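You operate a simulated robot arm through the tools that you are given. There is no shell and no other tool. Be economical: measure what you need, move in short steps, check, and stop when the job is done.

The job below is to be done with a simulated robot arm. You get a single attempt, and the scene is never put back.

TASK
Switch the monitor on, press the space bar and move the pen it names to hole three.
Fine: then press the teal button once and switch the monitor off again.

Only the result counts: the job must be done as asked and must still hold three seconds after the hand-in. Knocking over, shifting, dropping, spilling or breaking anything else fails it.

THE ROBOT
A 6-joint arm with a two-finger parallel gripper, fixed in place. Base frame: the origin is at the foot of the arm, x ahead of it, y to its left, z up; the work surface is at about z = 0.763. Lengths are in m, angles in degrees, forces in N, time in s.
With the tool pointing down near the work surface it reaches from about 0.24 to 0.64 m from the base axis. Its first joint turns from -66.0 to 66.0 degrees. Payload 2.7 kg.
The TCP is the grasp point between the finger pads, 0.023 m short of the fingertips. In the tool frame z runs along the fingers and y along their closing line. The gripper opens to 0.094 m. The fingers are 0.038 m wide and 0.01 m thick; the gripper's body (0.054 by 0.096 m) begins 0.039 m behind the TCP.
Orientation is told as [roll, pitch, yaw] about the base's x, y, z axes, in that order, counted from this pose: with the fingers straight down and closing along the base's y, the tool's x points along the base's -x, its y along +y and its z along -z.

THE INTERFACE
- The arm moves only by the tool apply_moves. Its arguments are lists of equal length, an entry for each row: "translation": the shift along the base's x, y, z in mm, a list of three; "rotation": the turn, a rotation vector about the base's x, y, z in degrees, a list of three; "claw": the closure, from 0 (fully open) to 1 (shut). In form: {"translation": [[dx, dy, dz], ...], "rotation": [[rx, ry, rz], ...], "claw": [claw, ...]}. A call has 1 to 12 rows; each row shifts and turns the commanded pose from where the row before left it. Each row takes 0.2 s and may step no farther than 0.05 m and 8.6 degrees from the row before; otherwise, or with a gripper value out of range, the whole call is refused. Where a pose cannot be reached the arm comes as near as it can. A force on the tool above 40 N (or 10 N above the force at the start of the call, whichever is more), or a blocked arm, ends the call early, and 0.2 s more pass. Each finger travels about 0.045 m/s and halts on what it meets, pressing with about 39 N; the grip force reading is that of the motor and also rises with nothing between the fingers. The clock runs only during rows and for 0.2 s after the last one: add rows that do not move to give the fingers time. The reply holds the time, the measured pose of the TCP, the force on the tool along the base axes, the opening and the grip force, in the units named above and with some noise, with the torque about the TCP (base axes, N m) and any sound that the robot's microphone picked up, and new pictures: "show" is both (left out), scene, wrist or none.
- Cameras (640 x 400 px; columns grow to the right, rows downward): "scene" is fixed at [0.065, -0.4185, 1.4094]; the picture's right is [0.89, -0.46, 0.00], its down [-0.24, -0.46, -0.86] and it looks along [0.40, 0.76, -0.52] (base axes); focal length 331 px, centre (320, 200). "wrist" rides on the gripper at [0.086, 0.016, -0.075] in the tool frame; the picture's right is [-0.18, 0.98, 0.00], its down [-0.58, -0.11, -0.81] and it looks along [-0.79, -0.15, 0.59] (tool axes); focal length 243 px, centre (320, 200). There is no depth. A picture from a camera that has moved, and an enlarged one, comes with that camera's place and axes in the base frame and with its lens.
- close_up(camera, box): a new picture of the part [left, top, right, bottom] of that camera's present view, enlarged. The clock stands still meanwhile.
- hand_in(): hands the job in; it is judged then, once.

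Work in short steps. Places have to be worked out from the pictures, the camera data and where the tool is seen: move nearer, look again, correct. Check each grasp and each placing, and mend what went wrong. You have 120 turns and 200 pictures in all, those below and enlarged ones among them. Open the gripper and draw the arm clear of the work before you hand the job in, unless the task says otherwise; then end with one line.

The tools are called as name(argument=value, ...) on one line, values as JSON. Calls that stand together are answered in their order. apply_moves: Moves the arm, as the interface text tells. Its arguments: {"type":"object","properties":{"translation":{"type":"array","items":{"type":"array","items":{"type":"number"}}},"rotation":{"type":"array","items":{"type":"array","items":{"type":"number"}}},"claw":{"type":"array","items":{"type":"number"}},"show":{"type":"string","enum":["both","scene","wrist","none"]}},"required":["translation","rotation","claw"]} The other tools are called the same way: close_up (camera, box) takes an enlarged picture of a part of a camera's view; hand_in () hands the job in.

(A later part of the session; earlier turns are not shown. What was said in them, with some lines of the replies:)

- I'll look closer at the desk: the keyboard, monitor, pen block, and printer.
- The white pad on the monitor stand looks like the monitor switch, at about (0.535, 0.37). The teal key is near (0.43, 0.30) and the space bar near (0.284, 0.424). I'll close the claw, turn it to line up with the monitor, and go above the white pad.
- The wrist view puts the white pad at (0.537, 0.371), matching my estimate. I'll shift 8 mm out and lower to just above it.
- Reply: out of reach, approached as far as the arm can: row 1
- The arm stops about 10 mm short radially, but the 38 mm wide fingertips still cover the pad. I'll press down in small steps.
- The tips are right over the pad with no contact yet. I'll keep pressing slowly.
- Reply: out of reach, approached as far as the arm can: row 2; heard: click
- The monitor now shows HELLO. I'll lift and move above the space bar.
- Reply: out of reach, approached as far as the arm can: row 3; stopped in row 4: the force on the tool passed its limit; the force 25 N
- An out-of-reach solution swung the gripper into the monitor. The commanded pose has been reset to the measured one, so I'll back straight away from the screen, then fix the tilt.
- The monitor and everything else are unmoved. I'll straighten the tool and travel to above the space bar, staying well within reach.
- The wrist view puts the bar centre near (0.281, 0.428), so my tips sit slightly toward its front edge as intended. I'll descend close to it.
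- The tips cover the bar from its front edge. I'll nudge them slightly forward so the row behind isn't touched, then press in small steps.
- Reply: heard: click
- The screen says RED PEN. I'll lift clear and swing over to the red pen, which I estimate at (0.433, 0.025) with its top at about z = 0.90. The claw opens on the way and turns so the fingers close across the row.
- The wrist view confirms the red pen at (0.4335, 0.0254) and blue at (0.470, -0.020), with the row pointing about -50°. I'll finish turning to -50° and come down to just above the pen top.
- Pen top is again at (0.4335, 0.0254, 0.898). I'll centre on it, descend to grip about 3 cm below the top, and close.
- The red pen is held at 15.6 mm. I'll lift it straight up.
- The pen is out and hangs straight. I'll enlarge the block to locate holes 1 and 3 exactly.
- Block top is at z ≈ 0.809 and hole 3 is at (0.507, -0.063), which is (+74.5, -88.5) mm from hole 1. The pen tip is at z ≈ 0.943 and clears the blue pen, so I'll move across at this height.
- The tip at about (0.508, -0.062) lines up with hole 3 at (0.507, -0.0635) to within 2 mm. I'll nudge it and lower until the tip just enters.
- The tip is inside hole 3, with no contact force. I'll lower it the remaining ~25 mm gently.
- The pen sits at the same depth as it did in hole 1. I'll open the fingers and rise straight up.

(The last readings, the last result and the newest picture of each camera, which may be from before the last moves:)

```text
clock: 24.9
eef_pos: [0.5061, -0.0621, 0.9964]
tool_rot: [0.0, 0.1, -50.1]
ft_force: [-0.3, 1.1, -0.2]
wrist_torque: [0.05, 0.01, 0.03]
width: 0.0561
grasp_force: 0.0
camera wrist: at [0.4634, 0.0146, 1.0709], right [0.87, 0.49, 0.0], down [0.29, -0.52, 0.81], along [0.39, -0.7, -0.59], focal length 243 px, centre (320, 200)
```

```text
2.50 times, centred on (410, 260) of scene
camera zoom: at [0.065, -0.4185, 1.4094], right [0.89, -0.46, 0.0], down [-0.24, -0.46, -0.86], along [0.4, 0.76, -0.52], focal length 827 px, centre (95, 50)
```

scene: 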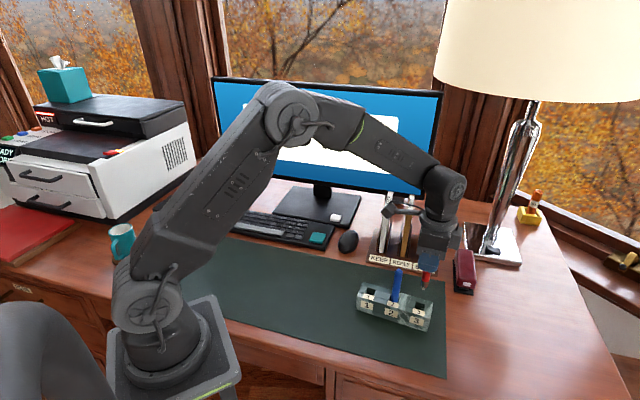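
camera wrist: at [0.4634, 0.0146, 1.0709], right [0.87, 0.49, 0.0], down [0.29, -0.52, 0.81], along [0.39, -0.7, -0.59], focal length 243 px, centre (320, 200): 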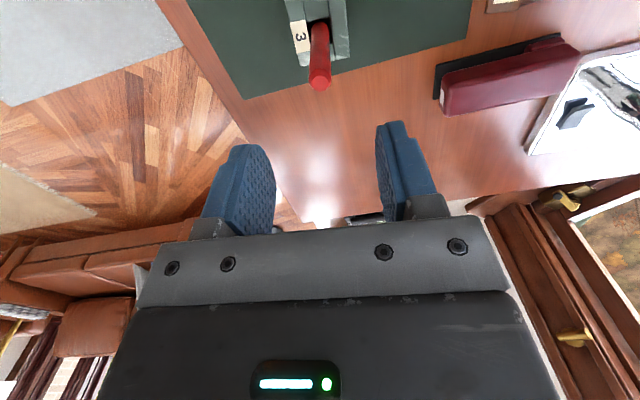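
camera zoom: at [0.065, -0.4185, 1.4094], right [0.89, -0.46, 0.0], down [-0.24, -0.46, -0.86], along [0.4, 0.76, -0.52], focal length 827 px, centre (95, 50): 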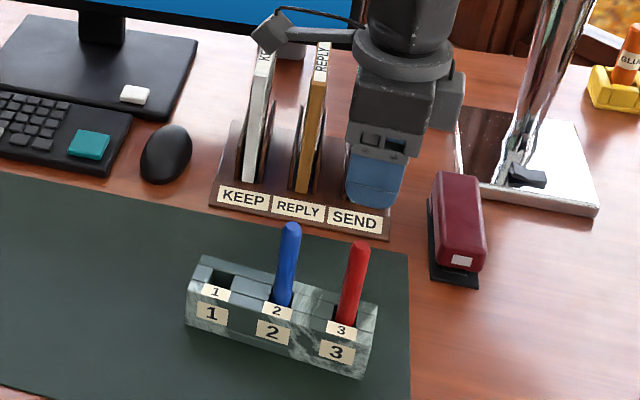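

The red pen stands in hole 3. Next I'll close the claw and swing back above the teal key at about (0.430, 0.302).

apply_moves(translation=[[-38, 10, 0], [-38, 10, 0], [0, 34, 0], [0, 34, 0], [0, 34, 0], [0, 34, 0], [0, 34, -10], [0, 34, -15], [0, 34, -15], [0, 35, -20], [0, 35, -25], [0, 36, -25]], rotation=[[0, 0, 8.35], [0, 0, 8.35], [0, 0, 8.35], [0, 0, 8.35], [0, 0, 8.35], [0, 0, 8.35], [0, 0, 8.35], [0, 0, 8.35], [0, 0, 8.35], [0, 0, 8.35], [0, 0, 8.35], [0, 0, 8.35]], claw=[0.4, 0.4, 1, 1, 1, 1, 1, 1, 1, 1, 1, 1])

close_up(camera="scene", box=[190, 170, 370, 260])

```text
clock: 27.5
eef_pos: [0.4311, 0.3008, 0.8831]
tool_rot: [0.0, 0.0, 50.2]
ft_force: [0.3, 0.4, 0.3]
wrist_torque: [-0.02, -0.01, 0.02]
width: 0.0002
grasp_force: 38.7
camera wrist: at [0.3633, 0.244, 0.9591], right [-0.64, 0.77, 0.0], down [0.46, 0.38, 0.81], along [0.62, 0.51, -0.59], focal length 243 px, centre (320, 200)
```

scene: 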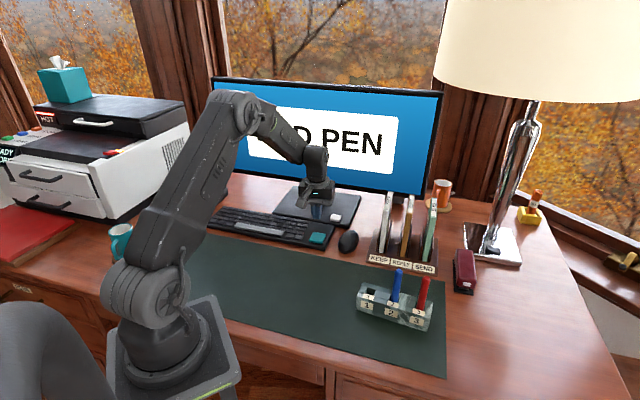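
wrist: 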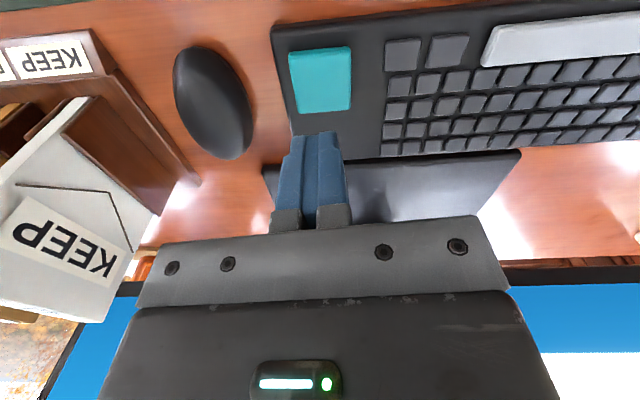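

```text
3.56 times, centred on (280, 215) of scene
camera zoom: at [0.065, -0.4186, 1.4094], right [0.89, -0.47, 0.0], down [-0.24, -0.46, -0.86], along [0.4, 0.76, -0.52], focal length 1176 px, centre (462, 147)
```

zoom: 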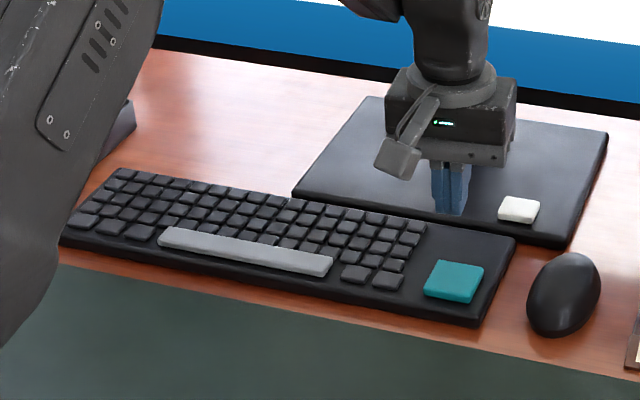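

The teal key centre computes to (0.432, 0.301), right under the tips. I'll descend and press in small steps.

apply_moves(translation=[[0, 0, -25], [0, 0, -25], [0, 0, -10], [0, 0, -6], [0, 0, -4], [0, 0, -4], [0, 0, -3]], rotation=[[0, 0, 0], [0, 0, 0], [0, 0, 0], [0, 0, 0], [0, 0, 0], [0, 0, 0], [0, 0, 0]], claw=[1, 1, 1, 1, 1, 1, 1])

```text
clock: 29.1
eef_pos: [0.4311, 0.3003, 0.8082]
tool_rot: [0.0, 0.0, 50.0]
ft_force: [0.0, 0.0, 1.1]
wrist_torque: [0.02, -0.03, 0.0]
width: 0.0
grasp_force: 38.7
camera wrist: at [0.3635, 0.2446, 0.8839], right [-0.64, 0.77, 0.0], down [0.46, 0.38, 0.81], along [0.62, 0.51, -0.59], focal length 243 px, centre (320, 200)
```

scene: 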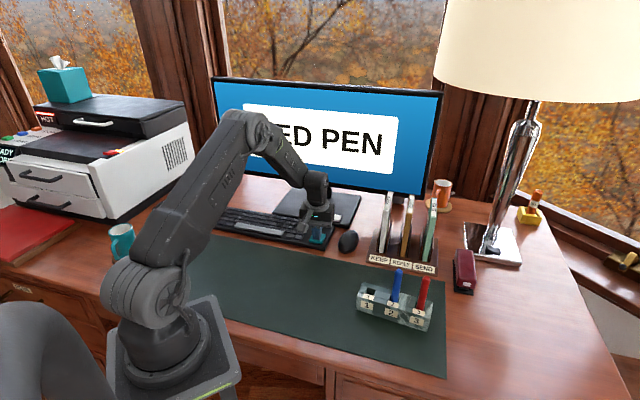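
wrist: 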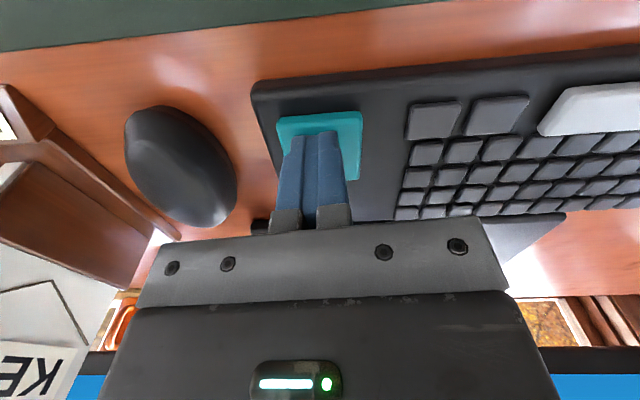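

The force has just begun to rise (1 N), but there's no click yet. I'll press on in 2 mm steps.

apply_moves(translation=[[0, 0, -2], [0, 0, -2]], rotation=[[0, 0, 0], [0, 0, 0]], claw=[1, 1], show="scene")

```text
clock: 29.7
eef_pos: [0.4297, 0.2998, 0.8054]
tool_rot: [0.0, 0.0, 50.1]
ft_force: [0.0, -0.4, 2.5]
wrist_torque: [-0.01, 0.0, 0.0]
width: 0.0001
grasp_force: 38.9
heard: click
```

scene: 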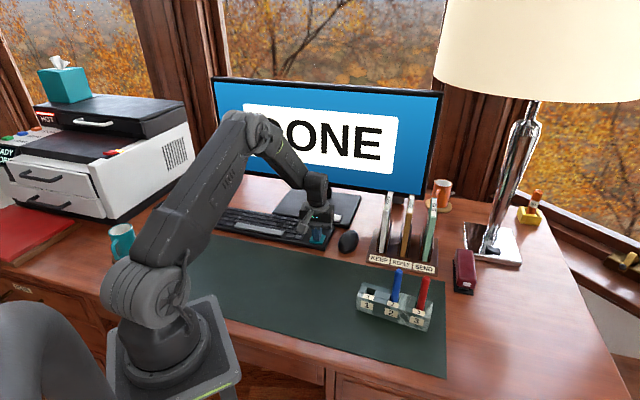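

The screen shows DONE. I'll lift and move over the monitor switch, keeping within about 0.637 m radius this time.

apply_moves(translation=[[0, 0, 35], [0, 0, 35], [31.5, 20.3, 0], [31.5, 20.3, 0], [31.5, 20.4, 0], [0, 0, -20], [0, 0, -18], [0, 0, 0]], rotation=[[0, 0, 0], [0, 0, 0], [0, 0, 0], [0, 0, 0], [0, 0, 0], [0, 0, 0], [0, 0, 0], [0, 0, 0]], claw=[1, 1, 1, 1, 1, 1, 1, 1])

```text
clock: 31.5
eef_pos: [0.5262, 0.3601, 0.837]
tool_rot: [0.0, 0.1, 50.1]
ft_force: [0.1, 0.0, -0.5]
wrist_torque: [-0.01, 0.01, 0.01]
width: 0.0
grasp_force: 39.3
camera wrist: at [0.4587, 0.3046, 0.9123], right [-0.64, 0.77, 0.0], down [0.46, 0.38, 0.81], along [0.62, 0.51, -0.59], focal length 243 px, centre (320, 200)
```

scene: 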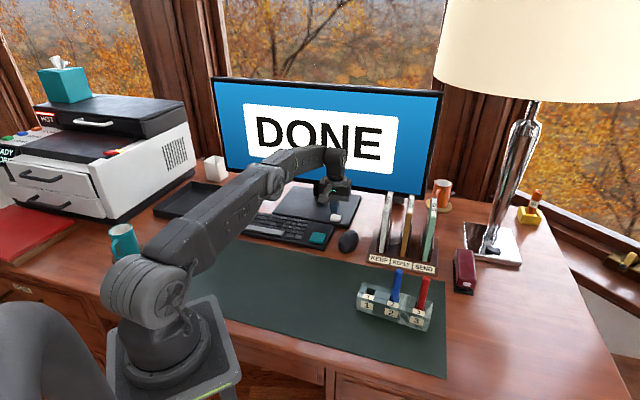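
wrist: 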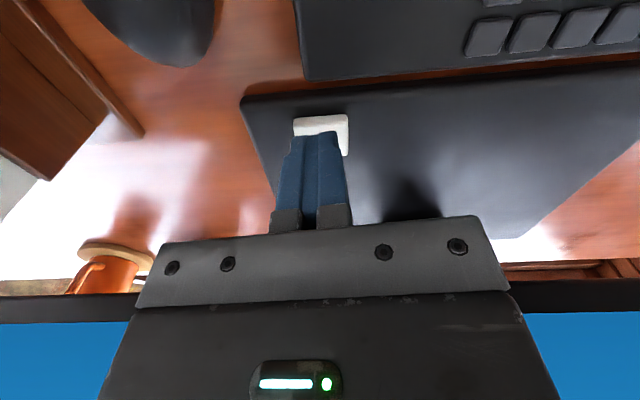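

The tips are over the pad and there was no reach warning. I'll press in small steps.

apply_moves(translation=[[0, 0, -14], [0, 0, -8], [0, 0, -3], [0, 0, -2], [0, 0, -2], [0, 0, -2]], rotation=[[0, 0, 0], [0, 0, 0], [0, 0, 0], [0, 0, 0], [0, 0, 0], [0, 0, 0]], claw=[1, 1, 1, 1, 1, 1], show="scene")

```text
clock: 32.9
eef_pos: [0.5258, 0.3621, 0.8052]
tool_rot: [-0.1, -0.1, 50.1]
ft_force: [0.0, 0.7, 2.9]
wrist_torque: [0.06, 0.01, -0.01]
width: 0.0001
grasp_force: 38.5
heard: click
```

scene: 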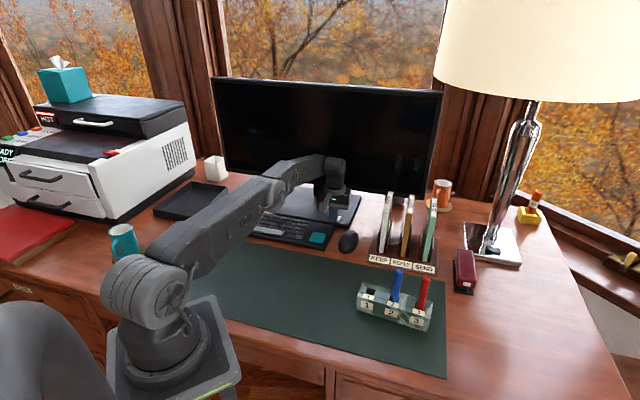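

The monitor is off. I'll lift gently, in case the arm deviates again, and begin backing away from the monitor.

apply_moves(translation=[[0, 0, 10], [-3, -3, 15], [-8, -10, 20], [-15, -18, 20], [0, 0, 0]], rotation=[[0, 0, 0], [0, 0, 0], [0, 0, 0], [0, 0, 0], [0, 0, 0]], claw=[1, 1, 1, 1, 1], show="scene")

```text
clock: 34.1
eef_pos: [0.5016, 0.3312, 0.8702]
tool_rot: [-0.1, 0.1, 50.1]
ft_force: [1.0, 0.2, -0.8]
wrist_torque: [0.0, -0.02, 0.04]
width: 0.0
grasp_force: 38.9
```

scene: 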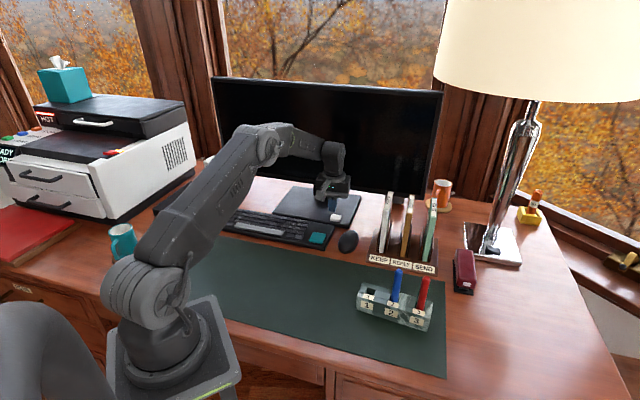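

I'll draw the arm back and up to near its start position, and open the gripper.

apply_moves(translation=[[-20, -24, 25], [-20, -24, 30], [-20, -24, 30], [-20, -24, 30], [-20, -24, 30], [-20, -24, 30], [0, 0, 30], [0, 0, 0], [0, 0, 0]], rotation=[[0, 0, 0], [0, 0, -7], [0, 0, -7], [0, 0, -7], [0, 0, -7], [0, 0, -7], [0, 0, 0], [0, 0, 0], [0, 0, 0]], claw=[1, 1, 1, 0.5, 0, 0, 0, 0, 0], show="scene")

close_up(camera="scene", box=[340, 180, 480, 340])

close_up(camera="scene", box=[190, 170, 370, 260])

```text
clock: 36.1
eef_pos: [0.38, 0.185, 1.0756]
tool_rot: [0.0, 0.0, 15.1]
ft_force: [0.7, -0.1, 0.2]
wrist_torque: [-0.07, 0.02, 0.04]
width: 0.0938
grasp_force: 0.0
```

scene: 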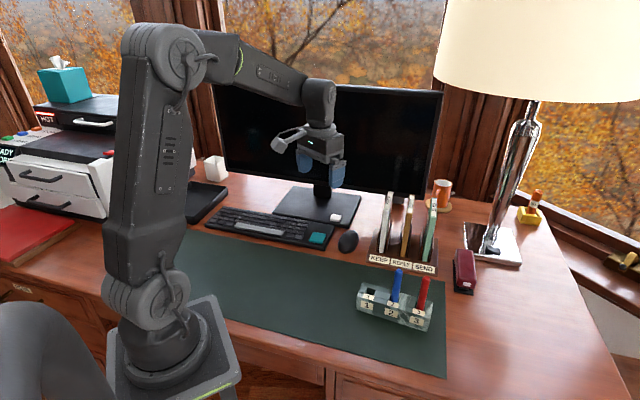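

```text
2.50 times, centred on (410, 260) of scene
camera zoom: at [0.065, -0.4185, 1.4094], right [0.89, -0.46, 0.0], down [-0.24, -0.46, -0.86], along [0.4, 0.76, -0.52], focal length 827 px, centre (95, 50)
```

zoom: 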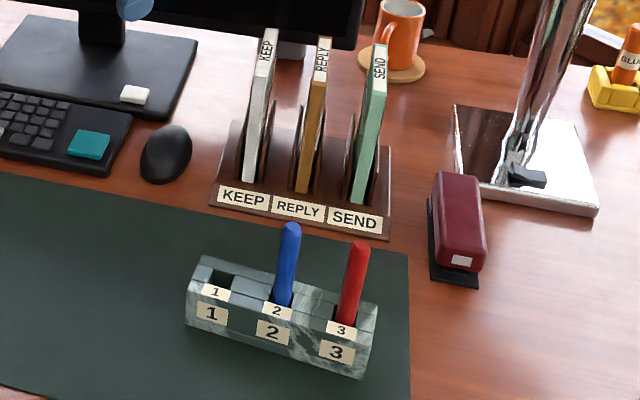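

```text
3.56 times, centred on (280, 215) of scene
camera zoom: at [0.065, -0.4185, 1.4094], right [0.89, -0.46, 0.0], down [-0.24, -0.46, -0.86], along [0.4, 0.76, -0.52], focal length 1176 px, centre (462, 147)
```

zoom: 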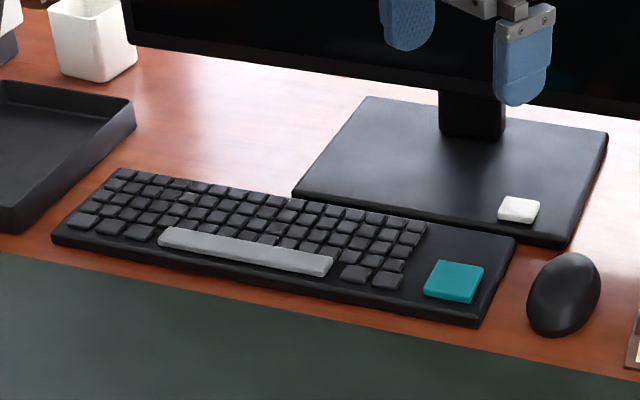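

The red pen is in hole 3, the monitor is off, nothing else has moved, and the arm is clear with the gripper open. I'm handing in.

hand_in()

```text
The job is handed in.
```

The red pen the screen named is in hole three, the teal button was pressed once (the screen showed DONE), and the monitor is off again; the gripper bumped the monitor once along the way, but nothing appeared to shift.
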